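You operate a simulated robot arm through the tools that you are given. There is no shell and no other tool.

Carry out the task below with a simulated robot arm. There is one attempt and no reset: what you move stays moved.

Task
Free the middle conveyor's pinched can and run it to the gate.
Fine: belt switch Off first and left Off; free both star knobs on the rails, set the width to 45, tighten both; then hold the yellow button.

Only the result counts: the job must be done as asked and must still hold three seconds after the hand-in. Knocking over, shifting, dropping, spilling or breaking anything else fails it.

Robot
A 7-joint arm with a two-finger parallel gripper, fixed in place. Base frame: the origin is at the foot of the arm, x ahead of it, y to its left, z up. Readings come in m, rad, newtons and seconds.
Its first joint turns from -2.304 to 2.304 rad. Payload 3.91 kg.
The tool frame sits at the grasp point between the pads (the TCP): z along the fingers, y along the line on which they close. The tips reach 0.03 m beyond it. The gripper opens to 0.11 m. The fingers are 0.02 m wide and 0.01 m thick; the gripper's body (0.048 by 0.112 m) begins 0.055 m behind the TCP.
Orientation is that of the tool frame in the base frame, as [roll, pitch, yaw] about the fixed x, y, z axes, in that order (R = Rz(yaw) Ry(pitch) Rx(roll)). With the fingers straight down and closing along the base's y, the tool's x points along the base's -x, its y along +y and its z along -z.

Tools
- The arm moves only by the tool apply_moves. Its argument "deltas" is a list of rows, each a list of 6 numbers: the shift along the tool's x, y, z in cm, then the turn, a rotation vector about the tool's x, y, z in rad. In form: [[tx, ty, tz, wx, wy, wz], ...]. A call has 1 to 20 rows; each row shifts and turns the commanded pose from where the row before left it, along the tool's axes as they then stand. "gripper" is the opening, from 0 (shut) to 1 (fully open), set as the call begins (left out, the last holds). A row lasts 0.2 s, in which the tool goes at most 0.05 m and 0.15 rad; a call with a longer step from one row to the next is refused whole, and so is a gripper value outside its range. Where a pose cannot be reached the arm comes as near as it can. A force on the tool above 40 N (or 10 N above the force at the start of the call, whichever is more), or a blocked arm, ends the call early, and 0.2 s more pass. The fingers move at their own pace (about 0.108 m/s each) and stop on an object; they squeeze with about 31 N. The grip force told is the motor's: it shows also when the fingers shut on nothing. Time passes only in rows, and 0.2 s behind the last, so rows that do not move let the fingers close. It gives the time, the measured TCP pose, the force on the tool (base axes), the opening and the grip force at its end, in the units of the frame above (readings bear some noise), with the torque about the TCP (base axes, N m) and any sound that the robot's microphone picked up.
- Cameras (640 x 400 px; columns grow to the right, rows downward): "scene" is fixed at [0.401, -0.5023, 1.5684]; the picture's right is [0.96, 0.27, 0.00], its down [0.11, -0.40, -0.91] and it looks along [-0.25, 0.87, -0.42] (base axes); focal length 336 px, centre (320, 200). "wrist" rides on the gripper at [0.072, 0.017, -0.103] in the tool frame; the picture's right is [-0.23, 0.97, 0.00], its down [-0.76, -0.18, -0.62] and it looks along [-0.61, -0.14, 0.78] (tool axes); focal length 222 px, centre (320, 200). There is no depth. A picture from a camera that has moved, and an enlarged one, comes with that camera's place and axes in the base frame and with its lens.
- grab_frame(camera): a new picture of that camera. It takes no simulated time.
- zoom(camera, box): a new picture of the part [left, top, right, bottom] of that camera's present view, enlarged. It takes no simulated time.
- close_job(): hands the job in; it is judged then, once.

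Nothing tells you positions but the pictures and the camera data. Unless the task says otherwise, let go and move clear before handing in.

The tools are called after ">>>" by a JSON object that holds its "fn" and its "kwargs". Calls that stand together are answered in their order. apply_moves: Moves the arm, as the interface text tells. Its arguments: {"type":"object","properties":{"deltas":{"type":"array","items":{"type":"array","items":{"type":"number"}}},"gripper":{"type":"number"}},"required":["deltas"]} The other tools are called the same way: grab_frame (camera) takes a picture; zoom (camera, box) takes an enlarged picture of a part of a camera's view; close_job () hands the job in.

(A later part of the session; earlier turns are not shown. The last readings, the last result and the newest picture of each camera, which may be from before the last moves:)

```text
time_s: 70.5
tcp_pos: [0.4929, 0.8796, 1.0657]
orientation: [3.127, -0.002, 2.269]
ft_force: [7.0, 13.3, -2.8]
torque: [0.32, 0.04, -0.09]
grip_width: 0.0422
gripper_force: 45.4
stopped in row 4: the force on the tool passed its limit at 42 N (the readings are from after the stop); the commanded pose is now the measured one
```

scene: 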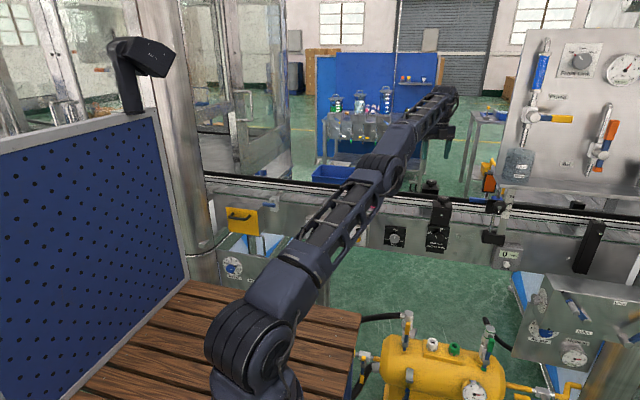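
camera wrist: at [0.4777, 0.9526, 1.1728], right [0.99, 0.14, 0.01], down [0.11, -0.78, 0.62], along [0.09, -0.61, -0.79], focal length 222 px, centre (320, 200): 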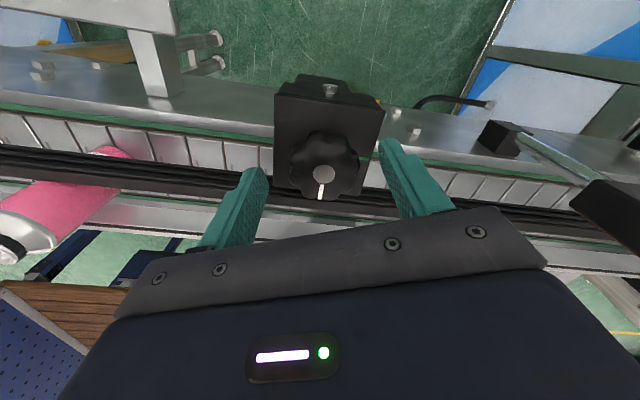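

It is progressing, now about 19° round. I'll make a slightly larger correction toward +y and carry on.

>>> {"fn": "apply_moves", "kwargs": {"deltas": [[0.12, 0.17, 0, 0, 0, 0], [0, 0, 0, 0, 0, -0.05], [0, 0, 0, 0, 0, -0.05], [0, 0, 0, 0, 0, -0.05], [0, 0, 0, 0, 0, -0.05], [0, 0, 0, 0, 0, -0.05]]}}

```text
time_s: 71.1
tcp_pos: [0.4928, 0.881, 1.0668]
orientation: [3.123, -0.006, 2.307]
ft_force: [8.4, 22.0, -3.9]
torque: [0.57, 0.56, -0.13]
grip_width: 0.0423
gripper_force: 44.8
out of reach, approached as far as the arm can: row 2
stopped in row 3: the force on the tool passed its limit at 48 N (the readings are from after the stop); the commanded pose is now the measured one
```

The arm is at the edge of its reach here, which is what loads the knob sideways. I'll release, tilt the tool outward about 0.12 rad so the wrist sits closer in, re-centre, and look.

>>> {"fn": "apply_moves", "kwargs": {"deltas": [[0, 0, 0, 0, 0, 0], [0, 0, 0, 0, 0, 0], [0, 0, -0.3, 0, 0, 0], [0, 0, 0, -0.06, 0.02, 0], [0, 0, 0, -0.06, 0.02, 0], [0, 0, 0, 0, 0, 0]], "gripper": 0.7}}

>>> {"fn": "grab_frame", "kwargs": {"camera": "wrist"}}

>>> {"fn": "zoom", "kwargs": {"camera": "wrist", "box": [220, 60, 440, 220]}}

>>> {"fn": "zoom", "kwargs": {"camera": "scene", "box": [385, 140, 505, 220]}}

```text
time_s: 72.5
tcp_pos: [0.499, 0.9018, 1.0767]
orientation: [3.004, -0.044, 2.314]
ft_force: [-14.6, -6.6, 0.0]
torque: [-0.06, 0.55, -0.2]
grip_width: 0.0848
gripper_force: 7.8
out of reach, approached as far as the arm can: row 4, 5
```

```text
taken
camera wrist: at [0.4557, 0.9529, 1.1841], right [0.87, 0.48, 0.12], down [0.34, -0.76, 0.56], along [0.36, -0.44, -0.82], focal length 222 px, centre (320, 200)
```

wrist: 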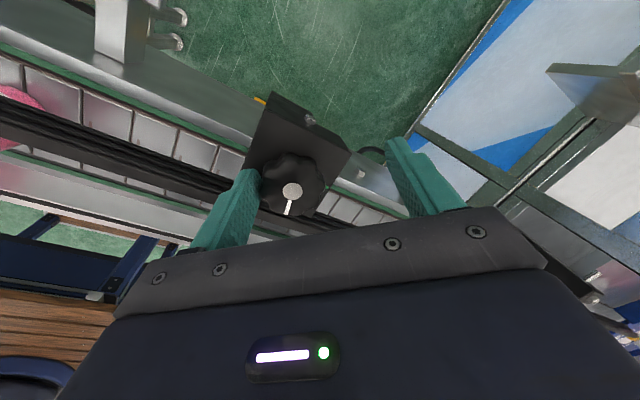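

```text
2.50 times, centred on (330, 140) of wrist
camera zoom: at [0.4557, 0.9529, 1.1841], right [0.87, 0.48, 0.12], down [0.34, -0.76, 0.56], along [0.36, -0.44, -0.82], focal length 555 px, centre (295, 350)
```

zoom: 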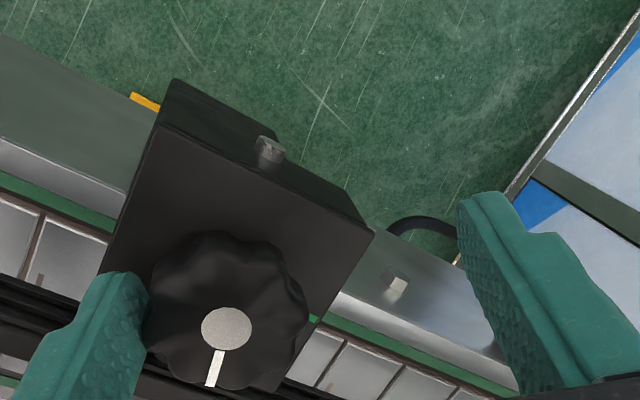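

```text
5.00 times, centred on (445, 180) of scene
camera zoom: at [0.401, -0.5023, 1.5684], right [0.96, 0.27, 0.0], down [0.11, -0.4, -0.91], along [-0.25, 0.87, -0.42], focal length 1680 px, centre (-305, 300)
```

zoom: 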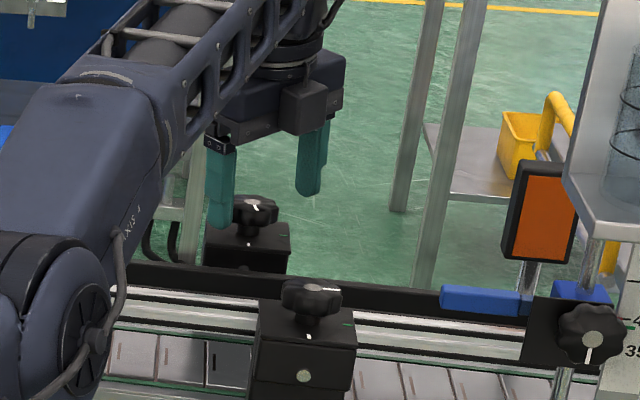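

The tilt made the TCP swing outward about 2 cm and the left finger is resting against the knob. I'll move the tool back inward so the knob is centred between the fingers again.

>>> {"fn": "apply_moves", "kwargs": {"deltas": [[-0.3, -0.8, 0, 0, 0, 0], [-0.5, -0.8, 0, 0, 0, 0], [0, 0, 0, 0, 0, 0]]}}

>>> {"fn": "zoom", "kwargs": {"camera": "wrist", "box": [220, 60, 440, 220]}}

```text
time_s: 73.3
tcp_pos: [0.5077, 0.8982, 1.0773]
orientation: [3.005, -0.047, 2.292]
ft_force: [-23.0, -24.8, -6.4]
torque: [-0.97, 0.15, 0.22]
grip_width: 0.0942
gripper_force: 16.9
out of reach, approached as far as the arm can: row 1, 2
```

```text
2.50 times, centred on (330, 140) of wrist
camera zoom: at [0.467, 0.9499, 1.1848], right [0.88, 0.46, 0.12], down [0.33, -0.76, 0.56], along [0.35, -0.45, -0.82], focal length 555 px, centre (295, 350)
```

zoom: 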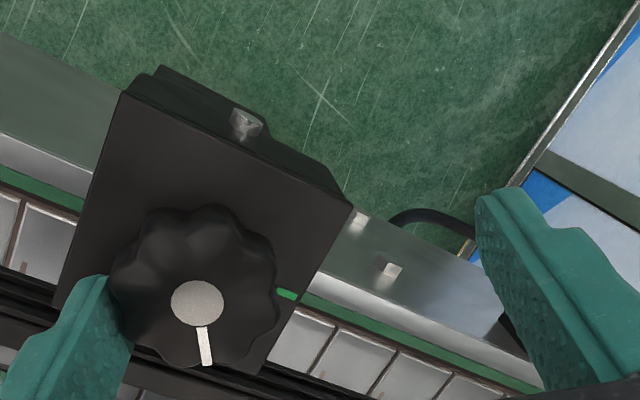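

The arm went the wrong way: it is caught at its stretched limit and pressing the knob. I'll open the gripper fully to take the pressure off, then undo the tilt.

>>> {"fn": "apply_moves", "kwargs": {"deltas": [[0, 0, 0, 0, 0, 0], [0, 0, 0, 0, 0, 0]], "gripper": 1.0}}

>>> {"fn": "grab_frame", "kwargs": {"camera": "scene"}}

```text
time_s: 73.9
tcp_pos: [0.5109, 0.8985, 1.077]
orientation: [3.002, -0.05, 2.294]
ft_force: [0.4, 0.2, -0.2]
torque: [-0.05, -0.01, -0.03]
grip_width: 0.1102
gripper_force: 0.1
```

```text
taken
```

scene: 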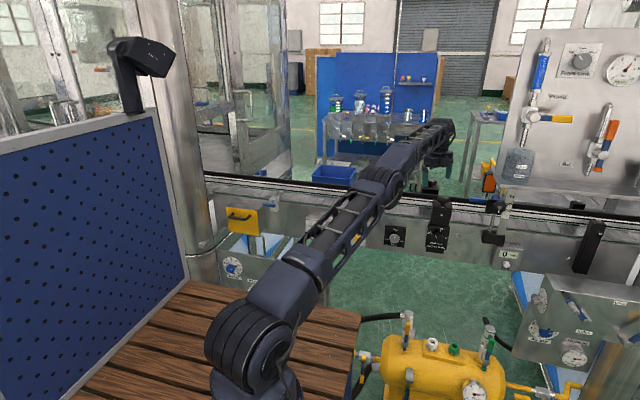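

The pressure is gone with the gripper fully open. I'll now move inward and slightly up in small steps while undoing the tilt.

>>> {"fn": "apply_moves", "kwargs": {"deltas": [[-0.1, -0.5, -0.2, 0.024, -0.008, 0], [-0.1, -0.5, -0.2, 0.024, -0.008, 0], [-0.1, -0.5, -0.2, 0.024, -0.008, 0], [-0.1, -0.5, -0.2, 0.024, -0.008, 0]]}}

>>> {"fn": "zoom", "kwargs": {"camera": "wrist", "box": [220, 60, 440, 220]}}

```text
time_s: 74.9
tcp_pos: [0.4845, 0.8746, 1.0803]
orientation: [3.099, -0.013, 2.308]
ft_force: [-0.3, 0.3, -0.3]
torque: [-0.02, -0.01, 0.02]
grip_width: 0.1103
gripper_force: 0.0
```

```text
2.50 times, centred on (330, 140) of wrist
camera zoom: at [0.4468, 0.9364, 1.1857], right [0.87, 0.49, 0.04], down [0.37, -0.71, 0.61], along [0.32, -0.51, -0.79], focal length 555 px, centre (295, 350)
```

zoom: 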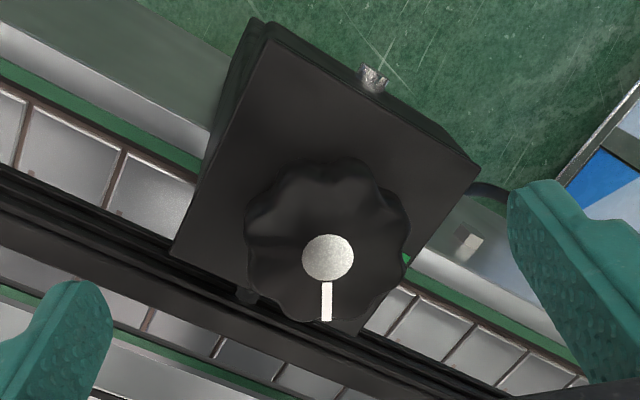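

That worked: the arm is off its limit at (0.4845, 0.875, 1.080) with no contact. I'll lift above the knob, move further inward, set the outward tilt there, and then approach already tilted.

>>> {"fn": "apply_moves", "kwargs": {"deltas": [[0, -0.5, -0.7, 0, 0, 0], [0, -0.5, -0.7, 0, 0, 0], [-0.5, -1.5, -0.3, 0, 0, 0], [-0.5, -1.5, 0, 0, 0, 0], [0, 0, 0, -0.03, 0.01, 0], [0, 0, 0, -0.03, 0.01, 0]]}}

>>> {"fn": "grab_frame", "kwargs": {"camera": "wrist"}}

```text
time_s: 76.3
tcp_pos: [0.462, 0.8407, 1.0957]
orientation: [3.038, -0.032, 2.312]
ft_force: [0.0, -0.2, 0.5]
torque: [0.0, 0.01, 0.02]
grip_width: 0.11
gripper_force: 0.1
```

```text
taken
camera wrist: at [0.4203, 0.8957, 1.2027], right [0.87, 0.48, 0.09], down [0.35, -0.74, 0.58], along [0.35, -0.47, -0.81], focal length 222 px, centre (320, 200)
```

wrist: 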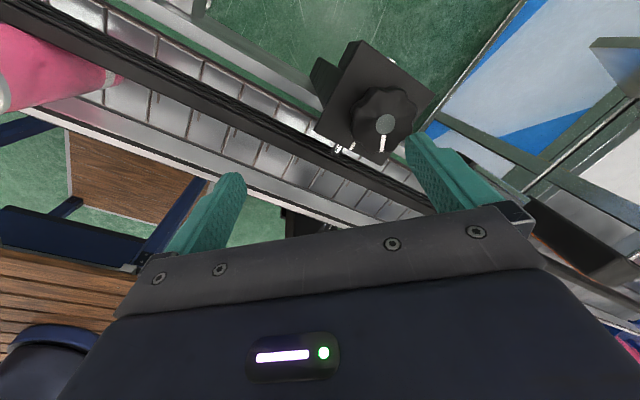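

The tilt is set, about 0.108 rad outward. I'll move out over the knob above its top and check alignment.

>>> {"fn": "apply_moves", "kwargs": {"deltas": [[0.28, 1.5, 0.16, 0, 0, 0], [0.28, 1.6, 0.16, 0, 0, 0], [0.28, 1.6, 0.17, 0, 0, 0]]}}

>>> {"fn": "zoom", "kwargs": {"camera": "wrist", "box": [220, 60, 440, 220]}}

```text
time_s: 77.1
tcp_pos: [0.4916, 0.8785, 1.0977]
orientation: [3.037, -0.033, 2.311]
ft_force: [0.0, -0.4, 1.0]
torque: [0.01, 0.0, 0.0]
grip_width: 0.1102
gripper_force: 0.0
```

```text
2.50 times, centred on (330, 140) of wrist
camera zoom: at [0.4494, 0.9331, 1.2042], right [0.87, 0.48, 0.09], down [0.35, -0.74, 0.58], along [0.35, -0.47, -0.81], focal length 555 px, centre (295, 350)
```

zoom: 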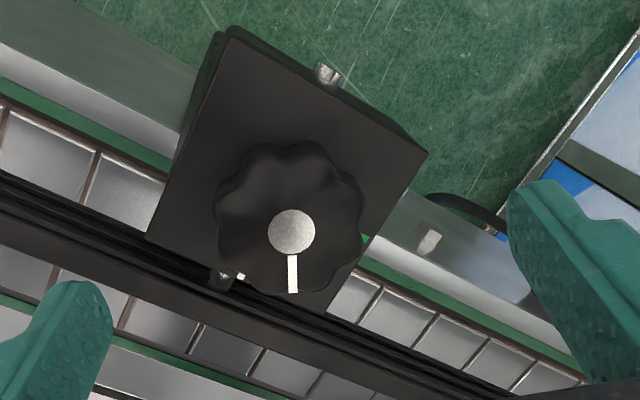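

The tilt solved the reach and the knob is centred within about 1 mm. I'll descend along the tool axis to gripping height.

>>> {"fn": "apply_moves", "kwargs": {"deltas": [[0, -0.1, 1.0, 0, 0, 0], [0, 0, 1.0, 0, 0, 0], [0, 0, 0.8, 0, 0, 0]], "gripper": 0.7}}

>>> {"fn": "zoom", "kwargs": {"camera": "wrist", "box": [220, 60, 440, 220]}}

```text
time_s: 77.9
tcp_pos: [0.4913, 0.8811, 1.0685]
orientation: [3.039, -0.032, 2.313]
ft_force: [0.7, -1.9, 2.1]
torque: [-0.09, 0.07, 0.06]
grip_width: 0.0771
gripper_force: 0.3
```

```text
2.50 times, centred on (330, 140) of wrist
camera zoom: at [0.45, 0.9347, 1.1752], right [0.87, 0.48, 0.09], down [0.35, -0.74, 0.58], along [0.35, -0.47, -0.81], focal length 555 px, centre (295, 350)
```

zoom: 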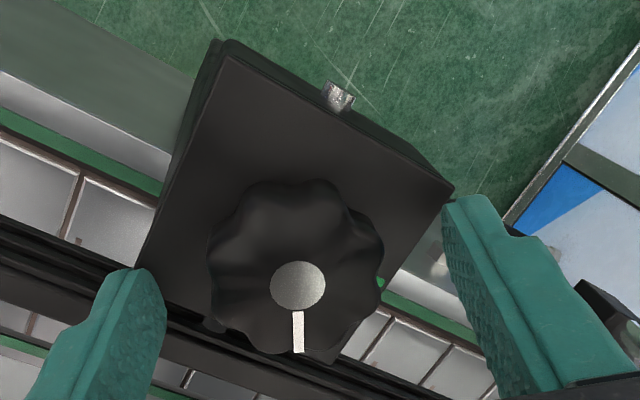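

The knob is centred with barely any contact. I'll lift 1 mm and close on it.

>>> {"fn": "apply_moves", "kwargs": {"deltas": [[0, 0.05, -0.12, 0, 0, 0], [0, 0, 0, 0, 0, 0]]}}

>>> {"fn": "apply_moves", "kwargs": {"deltas": [[0, 0, 0, 0, 0, 0], [0, 0, 0, 0, 0, 0], [0, 0, 0, 0, 0, 0]], "gripper": 0.2}}

```text
time_s: 78.5
tcp_pos: [0.4916, 0.8804, 1.0693]
orientation: [3.038, -0.035, 2.312]
ft_force: [-0.5, -0.8, 0.2]
torque: [-0.01, -0.01, 0.01]
grip_width: 0.0768
gripper_force: 0.2
```

```text
time_s: 79.3
tcp_pos: [0.4914, 0.8801, 1.0696]
orientation: [3.038, -0.033, 2.31]
ft_force: [3.9, 5.0, -0.4]
torque: [-0.2, 0.23, -0.07]
grip_width: 0.0425
gripper_force: 45.8
```

The grip is clean with low load. I'll turn counter-clockwise.

>>> {"fn": "apply_moves", "kwargs": {"deltas": [[0, 0, 0, 0, 0, -0.06], [0, 0, 0, 0, 0, -0.06], [0, 0, 0, 0, 0, -0.06], [0, 0, 0, 0, 0, -0.06], [0, 0, 0, 0, 0, -0.06]]}}

>>> {"fn": "zoom", "kwargs": {"camera": "wrist", "box": [220, 60, 440, 220]}}

```text
time_s: 80.5
tcp_pos: [0.492, 0.8819, 1.0693]
orientation: [3.034, 0.0, 2.609]
ft_force: [11.2, 16.4, 2.2]
torque: [0.65, 1.05, -0.12]
grip_width: 0.0425
gripper_force: 45.3
```

```text
2.50 times, centred on (330, 140) of wrist
camera zoom: at [0.4336, 0.9226, 1.1741], right [0.69, 0.72, 0.11], down [0.53, -0.6, 0.6], along [0.49, -0.36, -0.79], focal length 555 px, centre (295, 350)
```

zoom: 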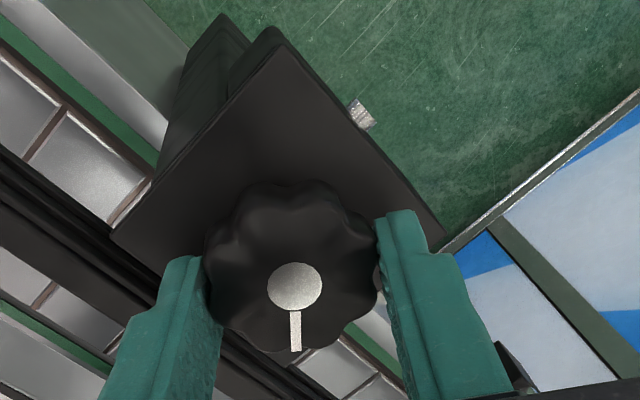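

It is turning smoothly with the knob following. I'll make a 1 mm correction and carry on.

>>> {"fn": "apply_moves", "kwargs": {"deltas": [[0, 0.12, 0, 0, 0, 0], [0, 0, 0, 0, 0, -0.06], [0, 0, 0, 0, 0, -0.06], [0, 0, 0, 0, 0, -0.06], [0, 0, 0, 0, 0, -0.06], [0, 0, 0, 0, 0, -0.06]]}}

```text
time_s: 81.9
tcp_pos: [0.4919, 0.8828, 1.0688]
orientation: [3.041, 0.032, 2.908]
ft_force: [4.2, 5.0, 0.2]
torque: [0.17, 1.26, -0.09]
grip_width: 0.0426
gripper_force: 44.9
```

The loads are low. I'll continue turning.

>>> {"fn": "apply_moves", "kwargs": {"deltas": [[0, 0.05, 0, 0, 0, -0.06], [0, 0, 0, 0, 0, -0.06], [0, 0, 0, 0, 0, -0.06], [0, 0, 0, 0, 0, -0.06], [0, 0, 0, 0, 0, -0.06]]}}

>>> {"fn": "zoom", "kwargs": {"camera": "wrist", "box": [220, 60, 440, 220]}}

>>> {"fn": "zoom", "kwargs": {"camera": "scene", "box": [385, 140, 505, 220]}}

```text
time_s: 83.1
tcp_pos: [0.4928, 0.8831, 1.0706]
orientation: [3.051, 0.06, -3.075]
ft_force: [10.5, 31.5, 2.2]
torque: [0.32, 0.75, -0.16]
grip_width: 0.0425
gripper_force: 45.1
```

```text
2.50 times, centred on (330, 140) of wrist
camera zoom: at [0.4144, 0.8857, 1.1696], right [0.16, 0.98, 0.1], down [0.74, -0.19, 0.65], along [0.66, -0.03, -0.75], focal length 555 px, centre (295, 350)
```

zoom: 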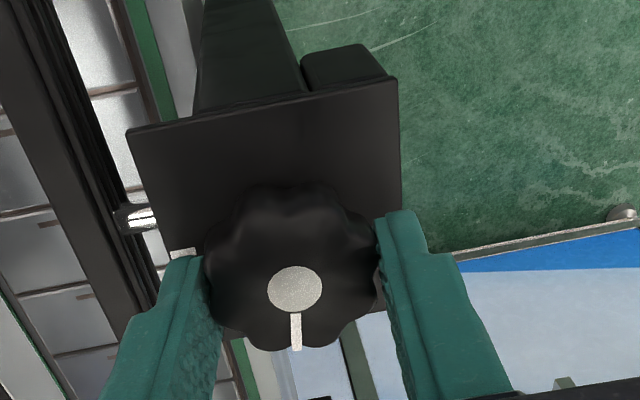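

```text
5.00 times, centred on (445, 180) of scene
camera zoom: at [0.401, -0.5023, 1.5684], right [0.96, 0.27, 0.0], down [0.11, -0.4, -0.91], along [-0.25, 0.87, -0.42], focal length 1680 px, centre (-305, 300)
```

zoom: 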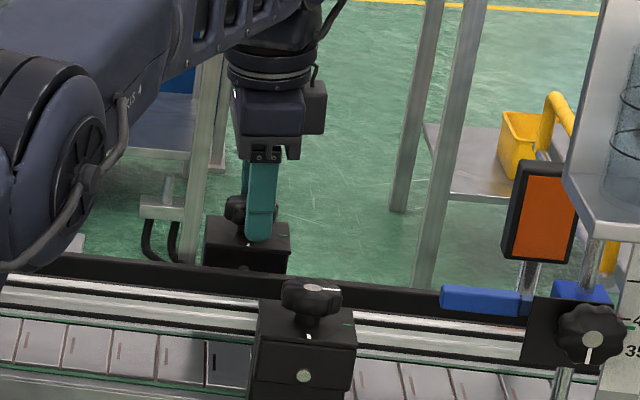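

The pointer is about 8° short of the green mark and the +y load has grown. I'll nudge +y and finish the last bit.

>>> {"fn": "apply_moves", "kwargs": {"deltas": [[0, 0.15, 0, 0, 0, 0], [0, 0, 0, 0, 0, -0.05], [0, 0, 0, 0, 0, -0.05], [0, 0, 0, 0, 0, -0.05]]}}

>>> {"fn": "apply_moves", "kwargs": {"deltas": [[0, 0, 0, 0, 0, 0], [0, 0, 0, 0, 0, 0]], "gripper": 0.7}}

>>> {"fn": "zoom", "kwargs": {"camera": "wrist", "box": [220, 60, 440, 220]}}

>>> {"fn": "zoom", "kwargs": {"camera": "scene", "box": [405, 160, 485, 210]}}

```text
time_s: 84.1
tcp_pos: [0.4921, 0.8837, 1.0692]
orientation: [3.061, 0.076, -2.927]
ft_force: [6.7, 12.8, 3.8]
torque: [-0.4, 0.85, -0.09]
grip_width: 0.0421
gripper_force: 45.2
```

```text
time_s: 84.7
tcp_pos: [0.4924, 0.8842, 1.0704]
orientation: [3.062, 0.072, -2.928]
ft_force: [0.2, -0.1, 0.0]
torque: [0.05, 0.01, -0.01]
grip_width: 0.0772
gripper_force: 0.1
```

```text
2.50 times, centred on (330, 140) of wrist
camera zoom: at [0.4131, 0.8751, 1.1686], right [0.01, 1.0, 0.09], down [0.75, -0.07, 0.66], along [0.66, 0.06, -0.74], focal length 555 px, centre (295, 350)
```

zoom: 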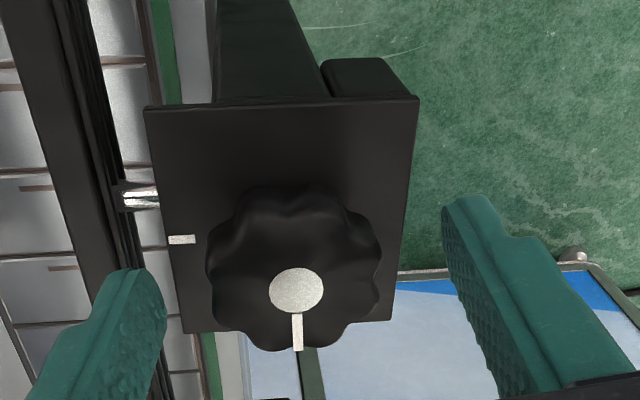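

```text
8.00 times, centred on (445, 185) of scene
camera zoom: at [0.401, -0.5023, 1.5684], right [0.96, 0.27, 0.0], down [0.11, -0.4, -0.91], along [-0.25, 0.87, -0.42], focal length 2688 px, centre (-680, 320)
```

zoom: 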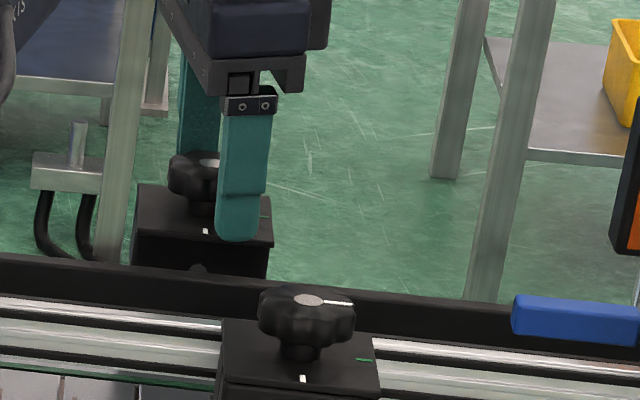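

The rear knob pointer is now along +x at the green mark, so both knobs are free. I'll back off along the tool axis and then go inward and up.

>>> {"fn": "apply_moves", "kwargs": {"deltas": [[0, 0, -1.0, 0, 0, 0], [0, 0, -1.2, 0, 0, 0], [0, 0, -1.2, 0, 0, 0]]}}

>>> {"fn": "zoom", "kwargs": {"camera": "scene", "box": [405, 150, 485, 210]}}

```text
time_s: 85.5
tcp_pos: [0.4896, 0.8801, 1.1028]
orientation: [3.062, 0.074, -2.927]
ft_force: [-0.5, -0.4, -0.4]
torque: [0.02, 0.03, 0.02]
grip_width: 0.0769
gripper_force: 0.1
```

```text
6.67 times, centred on (445, 180) of scene
camera zoom: at [0.401, -0.5023, 1.5684], right [0.96, 0.27, 0.0], down [0.11, -0.4, -0.91], along [-0.25, 0.87, -0.42], focal length 2240 px, centre (-513, 333)
```

zoom: 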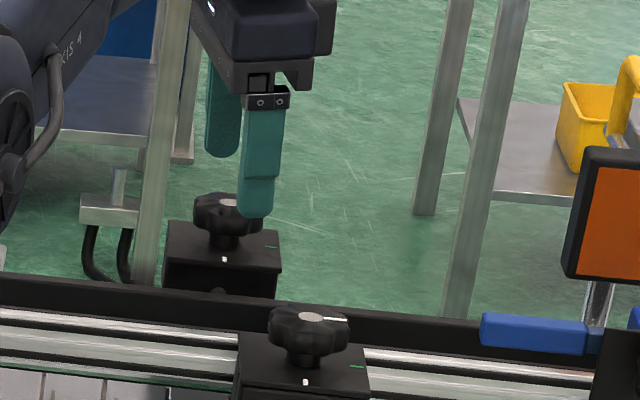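

Both front and rear knobs are at their green marks. Next is the Width dial at about (0.533, 0.675, 0.908): I'll pull back inward and up, and straighten the tool.

>>> {"fn": "apply_moves", "kwargs": {"deltas": [[1.85, -2.87, -2.0, 0, 0, 0], [1.85, -2.87, -2.0, 0, 0, 0], [1.85, -2.87, -2.0, 0, 0, 0], [1.85, -2.87, -2.0, 0, 0, 0], [1.85, -2.87, -2.0, 0, 0, 0], [0, 0, 0, 0.0436, 0.0326, 0.1087], [0, 0, 0, 0.0436, 0.0326, 0.1087], [0, 0, 0, 0, 0, 0]]}}

```text
time_s: 87.3
tcp_pos: [0.4264, 0.7136, 1.1838]
orientation: [3.141, -0.001, 3.139]
ft_force: [1.0, 0.1, -0.3]
torque: [0.01, 0.03, -0.01]
grip_width: 0.0769
gripper_force: 0.1
```

The tool is straight and clear. I'll pull back to y≈0.60, then turn it level toward the panel.

>>> {"fn": "apply_moves", "kwargs": {"deltas": [[1.5, -3.67, -2.2, 0, 0, 0], [1.5, -3.67, -2.2, 0, 0, 0], [1.5, -3.67, -2.2, 0, 0, 0], [0, 0, 0, -0.1428, 0, 0], [0, 0, 0, -0.1428, 0, 0], [0, 0, 0, -0.1428, 0, 0], [0, 0, 0, -0.1428, 0, 0], [0, 0, 0, -0.1428, 0, 0], [0, 0, 0, -0.1428, 0, 0], [0, 0, 0, -0.1428, 0, 0], [0, 0, 0, -0.1428, 0, 0], [0, 0, 0, -0.1428, 0, 0], [0, 0, 0, -0.1428, 0, 0], [0, 0, 0, -0.1428, 0, 0], [0, 0, 0, 0, 0, 0]]}}

>>> {"fn": "grab_frame", "kwargs": {"camera": "scene"}}

```text
time_s: 90.5
tcp_pos: [0.38, 0.602, 1.2508]
orientation: [1.572, 0.0, -3.14]
ft_force: [-0.5, 0.6, -0.1]
torque: [0.02, -0.01, -0.02]
grip_width: 0.077
gripper_force: 0.1
```

```text
taken
```

scene: 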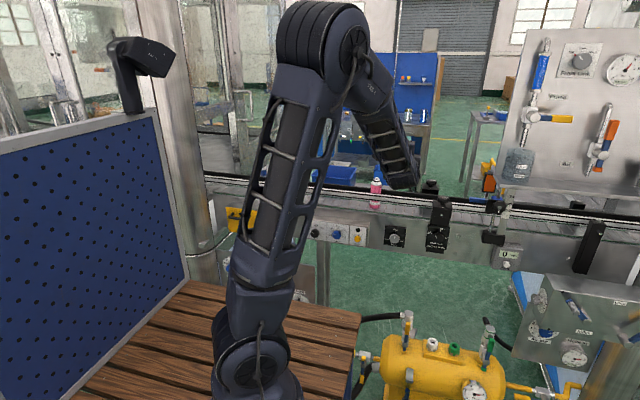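

The tool is level at (0.38, 0.60, 1.25). I'll lower to dial height and move right to face the Width dial.

>>> {"fn": "apply_moves", "kwargs": {"deltas": [[0, -3, 0, 0, 0, 0], [0, -3, 0, 0, 0, 0], [0, -3, 0, 0, 0, 0], [0, -3, 0, 0, 0, 0], [0, -3, 0, 0, 0, 0], [0, -3, 0, 0, 0, 0], [0, -3, 0, 0, 0, 0], [0, -3, 0, 0, 0, 0], [0, -3, 0, 0, 0, 0], [0, -3, 0, 0, 0, 0], [0, -3, 0, 0, 0, 0]]}}

>>> {"fn": "apply_moves", "kwargs": {"deltas": [[-3, -0.2, 0, 0, 0, 0], [-3, -0.2, 0, 0, 0, 0], [-3, -0.2, 0, 0, 0, 0], [-3, -0.2, 0, 0, 0, 0]]}}

>>> {"fn": "grab_frame", "kwargs": {"camera": "wrist"}}

>>> {"fn": "grab_frame", "kwargs": {"camera": "scene"}}

```text
time_s: 92.9
tcp_pos: [0.3813, 0.6016, 0.921]
orientation: [1.57, 0.0, 3.141]
ft_force: [-0.9, -0.3, 0.8]
torque: [-0.01, 0.02, 0.01]
grip_width: 0.0769
gripper_force: 0.0
```

```text
time_s: 93.9
tcp_pos: [0.5005, 0.6022, 0.913]
orientation: [1.571, -0.001, -3.141]
ft_force: [-0.3, -0.7, 0.4]
torque: [-0.03, 0.03, -0.01]
grip_width: 0.0771
gripper_force: 0.1
```

```text
taken
camera wrist: at [0.4285, 0.4981, 0.93], right [0.23, 0.0, 0.97], down [0.76, -0.62, -0.18], along [0.61, 0.78, -0.14], focal length 222 px, centre (320, 200)
```

wrist: 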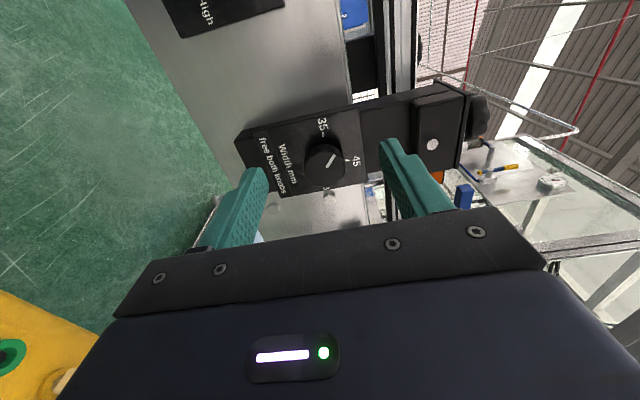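

```text
taken
```

scene: 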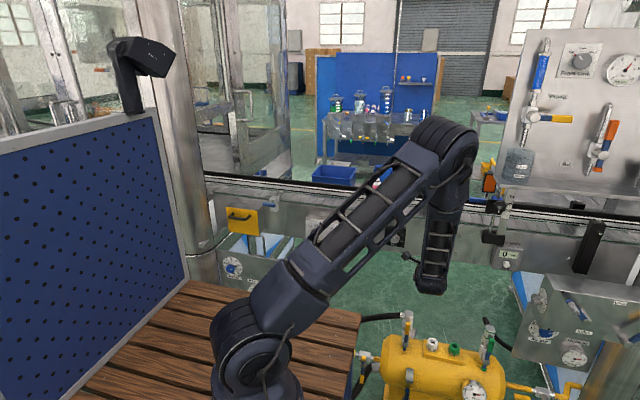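

>>> {"fn": "zoom", "kwargs": {"camera": "wrist", "box": [250, 90, 410, 210]}}

```text
3.33 times, centred on (330, 150) of wrist
camera zoom: at [0.4285, 0.4981, 0.93], right [0.23, 0.0, 0.97], down [0.76, -0.62, -0.18], along [0.61, 0.78, -0.14], focal length 740 px, centre (287, 367)
```

zoom: 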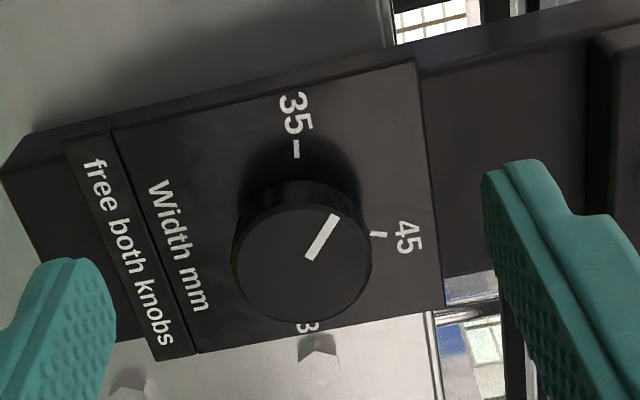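

The width scale works out to about 10° per mm: 35 at -80°, 45 at +20°, 53 at +100°. The pointer is at about -48°, near 38 mm, so it needs ~+68° clockwise. I'll line up on the dial and check.

>>> {"fn": "apply_moves", "kwargs": {"deltas": [[-1.5, -0.17, 1.1, 0, 0, 0], [-1.5, -0.17, 1.1, 0, 0, 0], [0, 0, 1.1, 0, 0, -0.125], [0, 0, 0, 0, 0, -0.125]]}}

>>> {"fn": "grab_frame", "kwargs": {"camera": "wrist"}}

>>> {"fn": "zoom", "kwargs": {"camera": "wrist", "box": [250, 90, 410, 210]}}

```text
time_s: 94.9
tcp_pos: [0.5306, 0.6349, 0.9086]
orientation: [1.571, 0.25, 3.14]
ft_force: [-0.4, -0.2, 0.6]
torque: [0.0, -0.02, 0.02]
grip_width: 0.0772
gripper_force: 0.0
```

```text
taken
camera wrist: at [0.4571, 0.5312, 0.9076], right [-0.02, 0.0, 1.0], down [0.78, -0.62, 0.02], along [0.62, 0.78, 0.01], focal length 222 px, centre (320, 200)
```

wrist: 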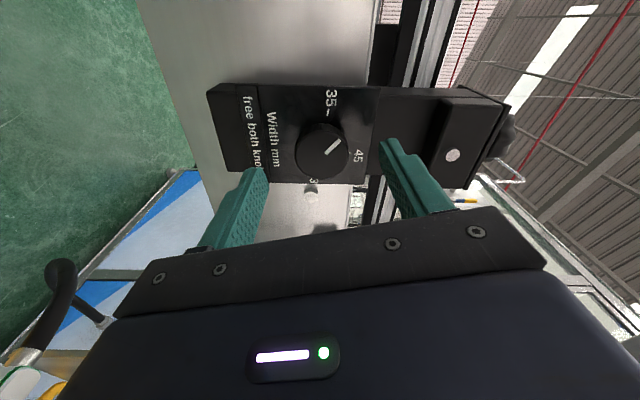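

```text
3.33 times, centred on (330, 150) of wrist
camera zoom: at [0.4571, 0.5312, 0.9076], right [-0.02, 0.0, 1.0], down [0.78, -0.62, 0.02], along [0.62, 0.78, 0.01], focal length 740 px, centre (287, 367)
```

zoom: 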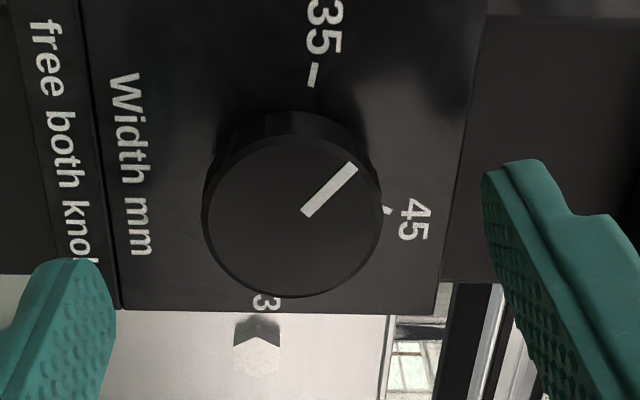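

The dial is well centred. I'll advance 2 cm so the pads straddle it and then close.

>>> {"fn": "apply_moves", "kwargs": {"deltas": [[0, 0.05, 1.0, 0, 0, 0], [0, 0, 1.0, 0, 0, 0], [0, 0, 0, 0, 0, 0]]}}

>>> {"fn": "apply_moves", "kwargs": {"deltas": [[0, 0, 0, 0, 0, 0], [0, 0, 0, 0, 0, 0], [0, 0, 0, 0, 0, 0]], "gripper": 0.2}}

>>> {"fn": "zoom", "kwargs": {"camera": "wrist", "box": [250, 90, 410, 210]}}

```text
time_s: 95.7
tcp_pos: [0.5303, 0.6552, 0.9091]
orientation: [1.573, 0.249, 3.139]
ft_force: [0.6, -0.9, -0.7]
torque: [0.03, 0.03, -0.01]
grip_width: 0.0769
gripper_force: 0.1
```

```text
time_s: 96.5
tcp_pos: [0.5307, 0.6563, 0.9088]
orientation: [1.57, 0.25, 3.141]
ft_force: [-0.4, -0.6, 6.8]
torque: [0.17, -0.01, 0.16]
grip_width: 0.0373
gripper_force: 45.0
```

```text
3.33 times, centred on (330, 150) of wrist
camera zoom: at [0.4567, 0.5513, 0.9087], right [-0.02, 0.0, 1.0], down [0.78, -0.62, 0.02], along [0.62, 0.78, 0.01], focal length 740 px, centre (287, 367)
```

zoom: 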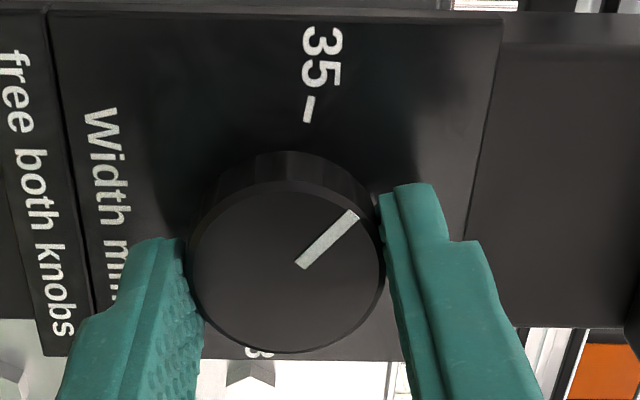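

The dial is gripped with low loads and the pointer is at -48°. I'll turn clockwise 0.6 rad and check.

>>> {"fn": "apply_moves", "kwargs": {"deltas": [[0, 0, 0, 0, 0, 0.06], [0, 0, 0, 0, 0, 0.06], [0, 0, 0, 0, 0, 0.06], [0, 0, 0, 0, 0, 0.06], [0, 0, 0, 0, 0, 0.06], [0, 0, 0, 0, 0, 0.06], [0, 0, 0, 0, 0, 0.06], [0, 0, 0, 0, 0, 0.06], [0, 0, 0, 0, 0, 0.06], [0, 0, 0, 0, 0, 0.06]]}}

>>> {"fn": "zoom", "kwargs": {"camera": "wrist", "box": [250, 90, 410, 210]}}

>>> {"fn": "zoom", "kwargs": {"camera": "scene", "box": [350, 160, 470, 240]}}

```text
time_s: 98.7
tcp_pos: [0.531, 0.6552, 0.9098]
orientation: [1.57, -0.352, -3.141]
ft_force: [-3.8, 2.9, 1.7]
torque: [0.17, 0.01, 0.29]
grip_width: 0.0372
gripper_force: 44.8
```

```text
3.33 times, centred on (330, 150) of wrist
camera zoom: at [0.469, 0.5513, 0.9508], right [0.55, 0.0, 0.84], down [0.65, -0.62, -0.43], along [0.52, 0.78, -0.34], focal length 740 px, centre (287, 367)
```

zoom: 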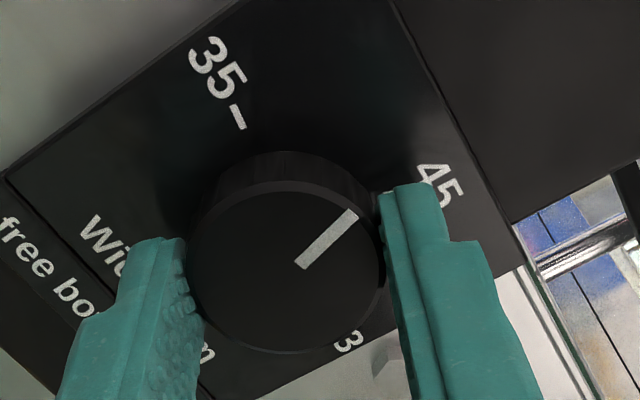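

```text
5.00 times, centred on (410, 200) of scene
camera zoom: at [0.401, -0.5023, 1.5684], right [0.96, 0.27, 0.0], down [0.11, -0.4, -0.91], along [-0.25, 0.87, -0.42], focal length 1680 px, centre (-130, 200)
```

zoom: 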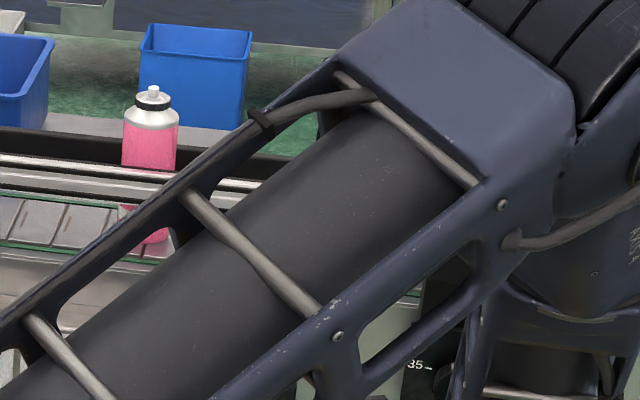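

It is turning freely and the can is still standing upright. I'll turn another 0.5 rad and then measure against the 45 tick.

>>> {"fn": "apply_moves", "kwargs": {"deltas": [[0, 0, 0, 0, 0, 0.06], [0, 0, 0, 0, 0, 0.06], [0, 0, 0, 0, 0, 0.06], [0, 0, 0, 0, 0, 0.06], [0, 0, 0, 0, 0, 0.06], [0, 0, 0, 0, 0, 0.06], [0, 0, 0, 0, 0, 0.06], [0, 0, 0, 0, 0, 0.06]]}}

>>> {"fn": "zoom", "kwargs": {"camera": "wrist", "box": [250, 90, 410, 210]}}

```text
time_s: 100.5
tcp_pos: [0.5304, 0.6538, 0.91]
orientation: [1.573, -0.833, 3.141]
ft_force: [-11.2, -4.2, -3.6]
torque: [-0.35, -0.03, 0.05]
grip_width: 0.037
gripper_force: 44.6
```

```text
3.33 times, centred on (330, 150) of wrist
camera zoom: at [0.4948, 0.5513, 0.9747], right [0.87, 0.0, 0.49], down [0.38, -0.62, -0.68], along [0.3, 0.78, -0.55], focal length 740 px, centre (287, 367)
```

zoom: 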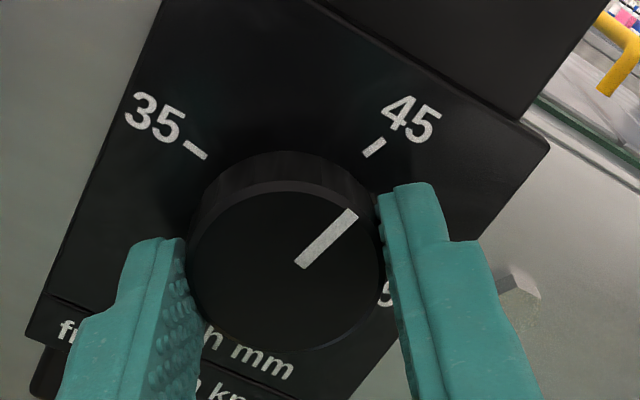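

By my measurement the pointer is at 11–14° and the 45 tick at 20°. I'll add 0.12 rad, then release and look from further back.

>>> {"fn": "apply_moves", "kwargs": {"deltas": [[0, 0, 0, 0, 0, 0.06], [0, 0, 0, 0, 0, 0.06], [0, 0, 0, 0, 0, 0]]}}

>>> {"fn": "apply_moves", "kwargs": {"deltas": [[0, 0, 0, 0, 0, 0], [0, 0, 0, 0, 0, 0], [0, 0, -1.5, 0, 0, 0], [0, 0, -1.5, 0, 0, 0]], "gripper": 0.7}}

>>> {"fn": "zoom", "kwargs": {"camera": "wrist", "box": [240, 60, 400, 180]}}

```text
time_s: 101.3
tcp_pos: [0.5307, 0.6548, 0.9087]
orientation: [1.571, -0.954, 3.141]
ft_force: [-11.5, -5.5, -6.5]
torque: [0.35, 0.01, 0.54]
grip_width: 0.0372
gripper_force: 45.1
```

```text
time_s: 102.3
tcp_pos: [0.5293, 0.626, 0.9102]
orientation: [1.573, -0.951, 3.14]
ft_force: [1.0, 0.1, -0.7]
torque: [0.03, 0.0, 0.0]
grip_width: 0.0771
gripper_force: 0.0
```

```text
3.33 times, centred on (320, 120) of wrist
camera zoom: at [0.5033, 0.5213, 0.9784], right [0.93, 0.0, 0.38], down [0.3, -0.62, -0.72], along [0.24, 0.78, -0.58], focal length 740 px, centre (320, 467)
```

zoom: 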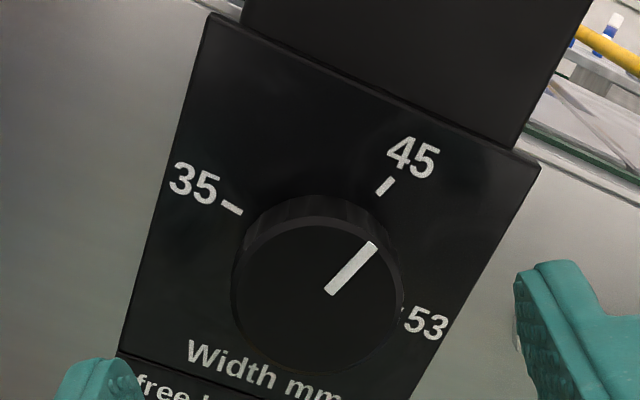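

The pointer now lies parallel to the 45 tick, at ~20–22°, so the width is set to 45. Next I retract, straighten and go back up to tighten both star knobs.

>>> {"fn": "apply_moves", "kwargs": {"deltas": [[0, 0, -2.4, 0, 0, 0], [0, 0, 0, 0, 0, -0.136], [0, 0, 0, 0, 0, -0.136], [0, 0, 0, 0, 0, -0.136], [0, 0, 0, 0, 0, -0.136], [0, 0, 0, 0, 0, -0.136], [0, 0, 0, 0, 0, -0.136], [0, 0, 0, 0, 0, -0.136], [3, 0.2, 0, 0, 0, 0], [3, 0.2, 0, 0, 0, 0], [3, 0.2, 0, 0, 0, 0], [3, 0.2, 0, 0, 0, 0], [3, 0.2, 0, 0, 0, 0]]}}

>>> {"fn": "apply_moves", "kwargs": {"deltas": [[0, 3, 0, 0, 0, 0], [0, 3, 0, 0, 0, 0], [0, 3, 0, 0, 0, 0], [0, 3, 0, 0, 0, 0], [0, 3, 0, 0, 0, 0], [0, 3, 0, 0, 0, 0], [0, 3, 0, 0, 0, 0], [0, 3, 0, 0, 0, 0], [0, 3, 0, 0, 0, 0], [0, 3, 0, 0, 0, 0], [0, 3, 0, 0, 0, 0]]}}

>>> {"fn": "grab_frame", "kwargs": {"camera": "scene"}}

>>> {"fn": "zoom", "kwargs": {"camera": "scene", "box": [405, 165, 505, 260]}}

```text
time_s: 105.1
tcp_pos: [0.3806, 0.6023, 0.9191]
orientation: [1.573, 0.0, 3.14]
ft_force: [-0.5, 0.4, 0.4]
torque: [0.02, 0.03, -0.01]
grip_width: 0.077
gripper_force: 0.0
```

```text
time_s: 107.5
tcp_pos: [0.3814, 0.6027, 1.2497]
orientation: [1.572, -0.003, 3.141]
ft_force: [-0.1, -0.1, -0.1]
torque: [0.05, 0.02, 0.0]
grip_width: 0.0772
gripper_force: 0.1
```

```text
taken
```

scene: 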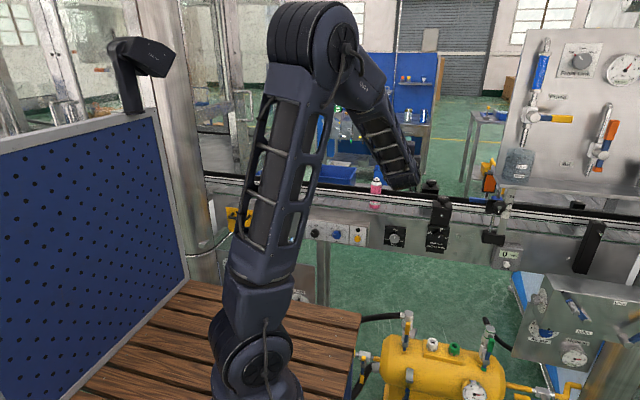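

```text
4.21 times, centred on (455, 212) of scene
camera zoom: at [0.401, -0.5023, 1.5684], right [0.96, 0.27, 0.0], down [0.11, -0.4, -0.91], along [-0.25, 0.87, -0.42], focal length 1414 px, centre (-248, 147)
```

zoom: 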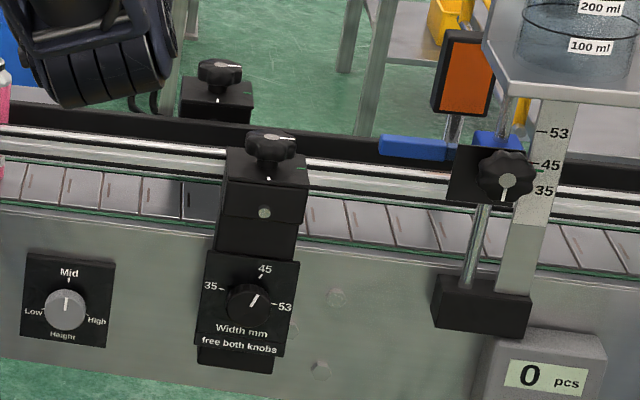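

The dial pointer appears to point at 45. I'll zoom in on the dial and the rails to confirm that the width changed.

>>> {"fn": "zoom", "kwargs": {"camera": "scene", "box": [420, 215, 460, 255]}}

>>> {"fn": "zoom", "kwargs": {"camera": "scene", "box": [410, 165, 480, 220]}}

>>> {"fn": "zoom", "kwargs": {"camera": "scene", "box": [300, 165, 400, 255]}}

```text
10.00 times, centred on (440, 235) of scene
camera zoom: at [0.401, -0.5023, 1.5684], right [0.96, 0.27, 0.0], down [0.11, -0.4, -0.91], along [-0.25, 0.87, -0.42], focal length 3359 px, centre (-880, -150)
```

zoom: 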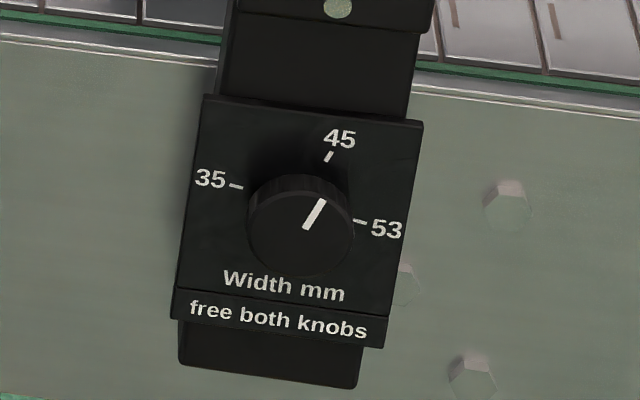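

```text
7.27 times, centred on (445, 192) of scene
camera zoom: at [0.401, -0.5023, 1.5684], right [0.96, 0.27, 0.0], down [0.11, -0.4, -0.91], along [-0.25, 0.87, -0.42], focal length 2443 px, centre (-589, 254)
```

zoom: 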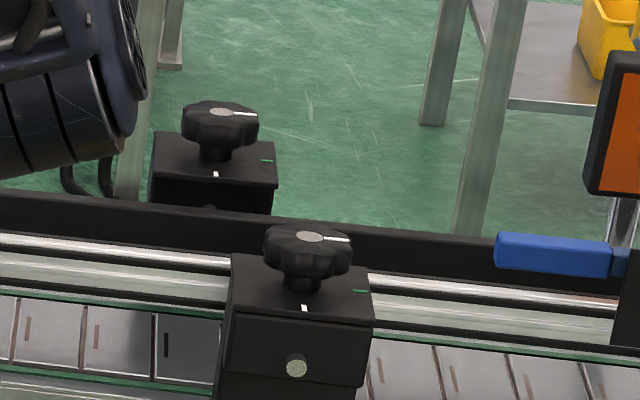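

```text
4.44 times, centred on (350, 210) of scene
camera zoom: at [0.401, -0.5023, 1.5684], right [0.96, 0.27, 0.0], down [0.11, -0.4, -0.91], along [-0.25, 0.87, -0.42], focal length 1493 px, centre (187, 156)
```

zoom: 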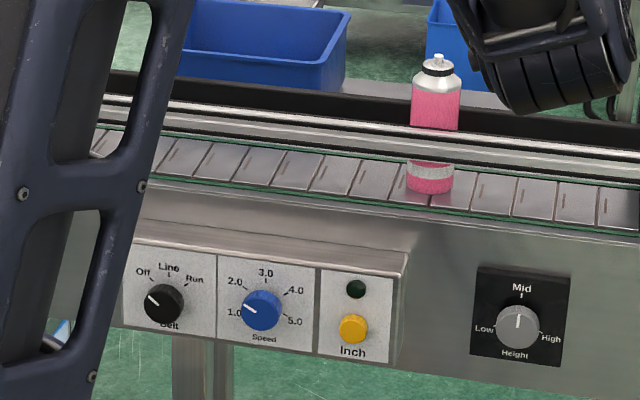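

Both views agree the width pointer sits on 45 (20° ± 2°). Next I tighten the front star knob: tool down, over it, pre-rolled so a 90° CW turn is available.

>>> {"fn": "apply_moves", "kwargs": {"deltas": [[0, 0, 0, 0.1428, 0, 0], [0, 0, 0, 0.1428, 0, 0], [0, 0, 0, 0.1428, 0, 0], [0, 0, 0, 0.1428, 0, 0], [0, 0, 0, 0.1428, 0, 0], [0, 0, 0, 0.1428, 0, 0], [0, 0, 0, 0.1428, 0, 0], [0, 0, 0, 0.1428, 0, 0], [0, 0, 0, 0.1428, 0, 0], [0, 0, 0, 0.1428, 0, 0], [0, 0, 0, 0.1428, 0, 0]]}}

>>> {"fn": "apply_moves", "kwargs": {"deltas": [[-3.04, 2.26, 0, 0, 0, 0], [-3.04, 2.26, 0, 0, 0, 0], [-3.04, 2.26, 1.5, 0, 0, 0], [-3.04, 2.26, 1.5, 0, 0, 0], [-3.04, 2.26, 1.5, 0, 0, 0], [0, 0, 1.5, 0, 0, -0.125], [0, 0, 1.5, 0, 0, -0.125], [0, 0, 1.5, 0, 0, -0.125]]}}

>>> {"fn": "zoom", "kwargs": {"camera": "wrist", "box": [240, 80, 400, 220]}}

```text
time_s: 109.9
tcp_pos: [0.3809, 0.6003, 1.2511]
orientation: [-3.14, 0.002, -3.141]
ft_force: [-0.1, -0.1, 1.2]
torque: [-0.02, -0.05, 0.0]
grip_width: 0.0771
gripper_force: 0.2
```

```text
time_s: 111.7
tcp_pos: [0.533, 0.7141, 1.1603]
orientation: [-3.141, 0.0, -2.765]
ft_force: [-0.9, -0.8, 0.4]
torque: [0.03, 0.0, 0.02]
grip_width: 0.0772
gripper_force: 0.0
```

```text
2.86 times, centred on (320, 150) of wrist
camera zoom: at [0.46, 0.7036, 1.2639], right [-0.15, 0.99, 0.0], down [0.77, 0.11, 0.62], along [0.62, 0.09, -0.78], focal length 635 px, centre (320, 343)
```

zoom: 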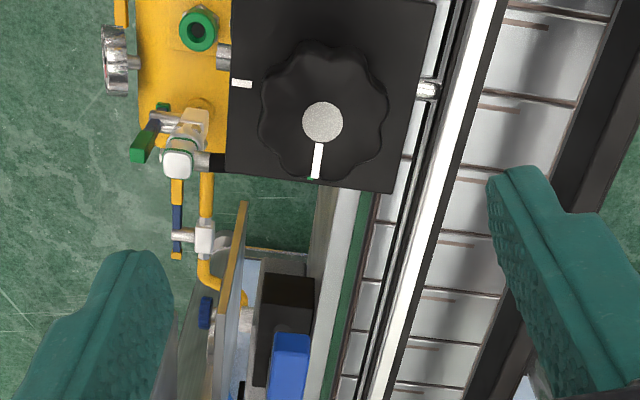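

The tool is directly over the front knob. I'll descend to z≈1.066 and grip.

>>> {"fn": "apply_moves", "kwargs": {"deltas": [[0, 0, 3, 0, 0, 0], [0, 0, 3, 0, 0, 0], [0, 0, 2.4, 0, 0, 0], [0, 0, 1.0, 0, 0, 0], [0, 0, 0, 0, 0, 0]]}}

>>> {"fn": "zoom", "kwargs": {"camera": "wrist", "box": [220, 60, 440, 220]}}

```text
time_s: 112.9
tcp_pos: [0.5328, 0.7132, 1.0647]
orientation: [-3.141, -0.001, -2.767]
ft_force: [0.3, -1.0, 0.2]
torque: [0.02, 0.04, -0.04]
grip_width: 0.077
gripper_force: 0.1
```

```text
2.50 times, centred on (330, 140) of wrist
camera zoom: at [0.4597, 0.703, 1.1691], right [-0.14, 0.99, 0.0], down [0.77, 0.11, 0.62], along [0.62, 0.09, -0.78], focal length 555 px, centre (295, 350)
```

zoom: 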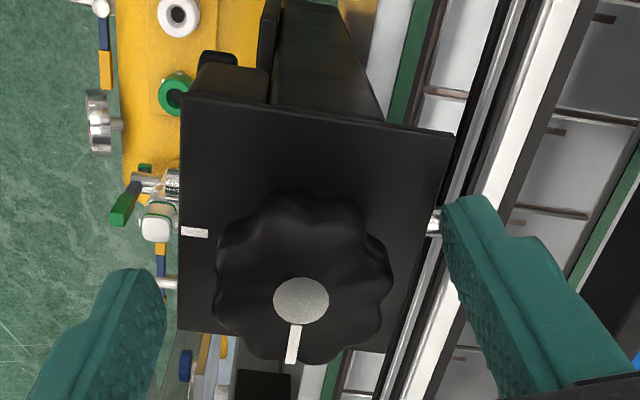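

The knob is centred within 1.5 mm. I'll correct and close.

>>> {"fn": "apply_moves", "kwargs": {"deltas": [[0, 0.13, 0, 0, 0, 0], [0, 0, 0, 0, 0, 0]]}}

>>> {"fn": "apply_moves", "kwargs": {"deltas": [[0, 0, 0, 0, 0, 0], [0, 0, 0, 0, 0, 0], [0, 0, 0, 0, 0, 0]], "gripper": 0.2}}

```text
time_s: 113.5
tcp_pos: [0.5323, 0.7148, 1.0658]
orientation: [3.141, 0.0, -2.767]
ft_force: [-0.7, 0.1, 0.5]
torque: [0.03, 0.0, 0.0]
grip_width: 0.0772
gripper_force: 0.1
```

```text
time_s: 114.3
tcp_pos: [0.5316, 0.7158, 1.0662]
orientation: [3.141, 0.001, -2.767]
ft_force: [-0.5, 10.1, -0.7]
torque: [0.43, -0.2, -0.03]
grip_width: 0.042
gripper_force: 45.0
```

The grip is good. I'll turn clockwise to tighten, in small steps.

>>> {"fn": "apply_moves", "kwargs": {"deltas": [[0, 0.08, 0, 0, 0, 0], [0, 0, 0, 0, 0, 0.06], [0, 0, 0, 0, 0, 0.06], [0, 0, 0, 0, 0, 0.06], [0, 0, 0, 0, 0, 0.06], [0, 0, 0, 0, 0, 0.06], [0, 0, 0, 0, 0, 0.06], [0, 0, 0, 0, 0, 0.06]]}}

```text
time_s: 116.1
tcp_pos: [0.5313, 0.7148, 1.0664]
orientation: [-3.139, 0.0, 3.094]
ft_force: [-13.9, -29.0, -4.0]
torque: [-0.21, 0.37, 0.06]
grip_width: 0.042
gripper_force: 44.6
```

It turned 0.42 rad with force building toward -y. I'll shift 1.5 mm that way and continue.

>>> {"fn": "apply_moves", "kwargs": {"deltas": [[0.06, -0.18, 0, 0, 0, 0], [0, 0, 0, 0, 0, 0.06], [0, 0, 0, 0, 0, 0.06], [0, 0, 0, 0, 0, 0.06], [0, 0, 0, 0, 0, 0.06], [0, 0, 0, 0, 0, 0.06], [0, 0, 0, 0, 0, 0.06]]}}

```text
time_s: 117.7
tcp_pos: [0.532, 0.7142, 1.0661]
orientation: [-3.141, 0.001, 2.734]
ft_force: [5.4, 0.1, -1.6]
torque: [-0.37, -0.64, 0.04]
grip_width: 0.0418
gripper_force: 44.7
```

The loads are low now. I'll keep turning clockwise.

>>> {"fn": "apply_moves", "kwargs": {"deltas": [[0, 0, 0, 0, 0, 0.06], [0, 0, 0, 0, 0, 0.06], [0, 0, 0, 0, 0, 0.06], [0, 0, 0, 0, 0, 0.06], [0, 0, 0, 0, 0, 0.06], [0, 0, 0, 0, 0, 0.06], [0, 0, 0, 0, 0, 0.06]]}}

>>> {"fn": "zoom", "kwargs": {"camera": "wrist", "box": [220, 60, 440, 220]}}

```text
time_s: 119.3
tcp_pos: [0.5322, 0.7126, 1.067]
orientation: [-3.141, 0.001, 2.315]
ft_force: [0.2, -19.8, -1.0]
torque: [-0.46, 0.13, 0.05]
grip_width: 0.0419
gripper_force: 44.8
```

```text
2.50 times, centred on (330, 140) of wrist
camera zoom: at [0.4954, 0.7782, 1.1692], right [0.87, 0.49, 0.0], down [0.39, -0.68, 0.62], along [0.31, -0.54, -0.78], focal length 555 px, centre (295, 350)
```

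zoom: 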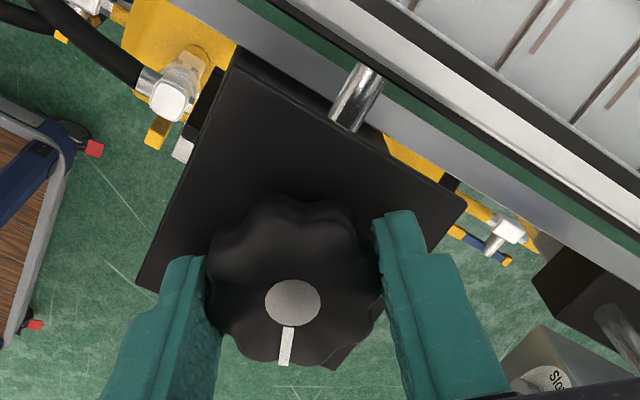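

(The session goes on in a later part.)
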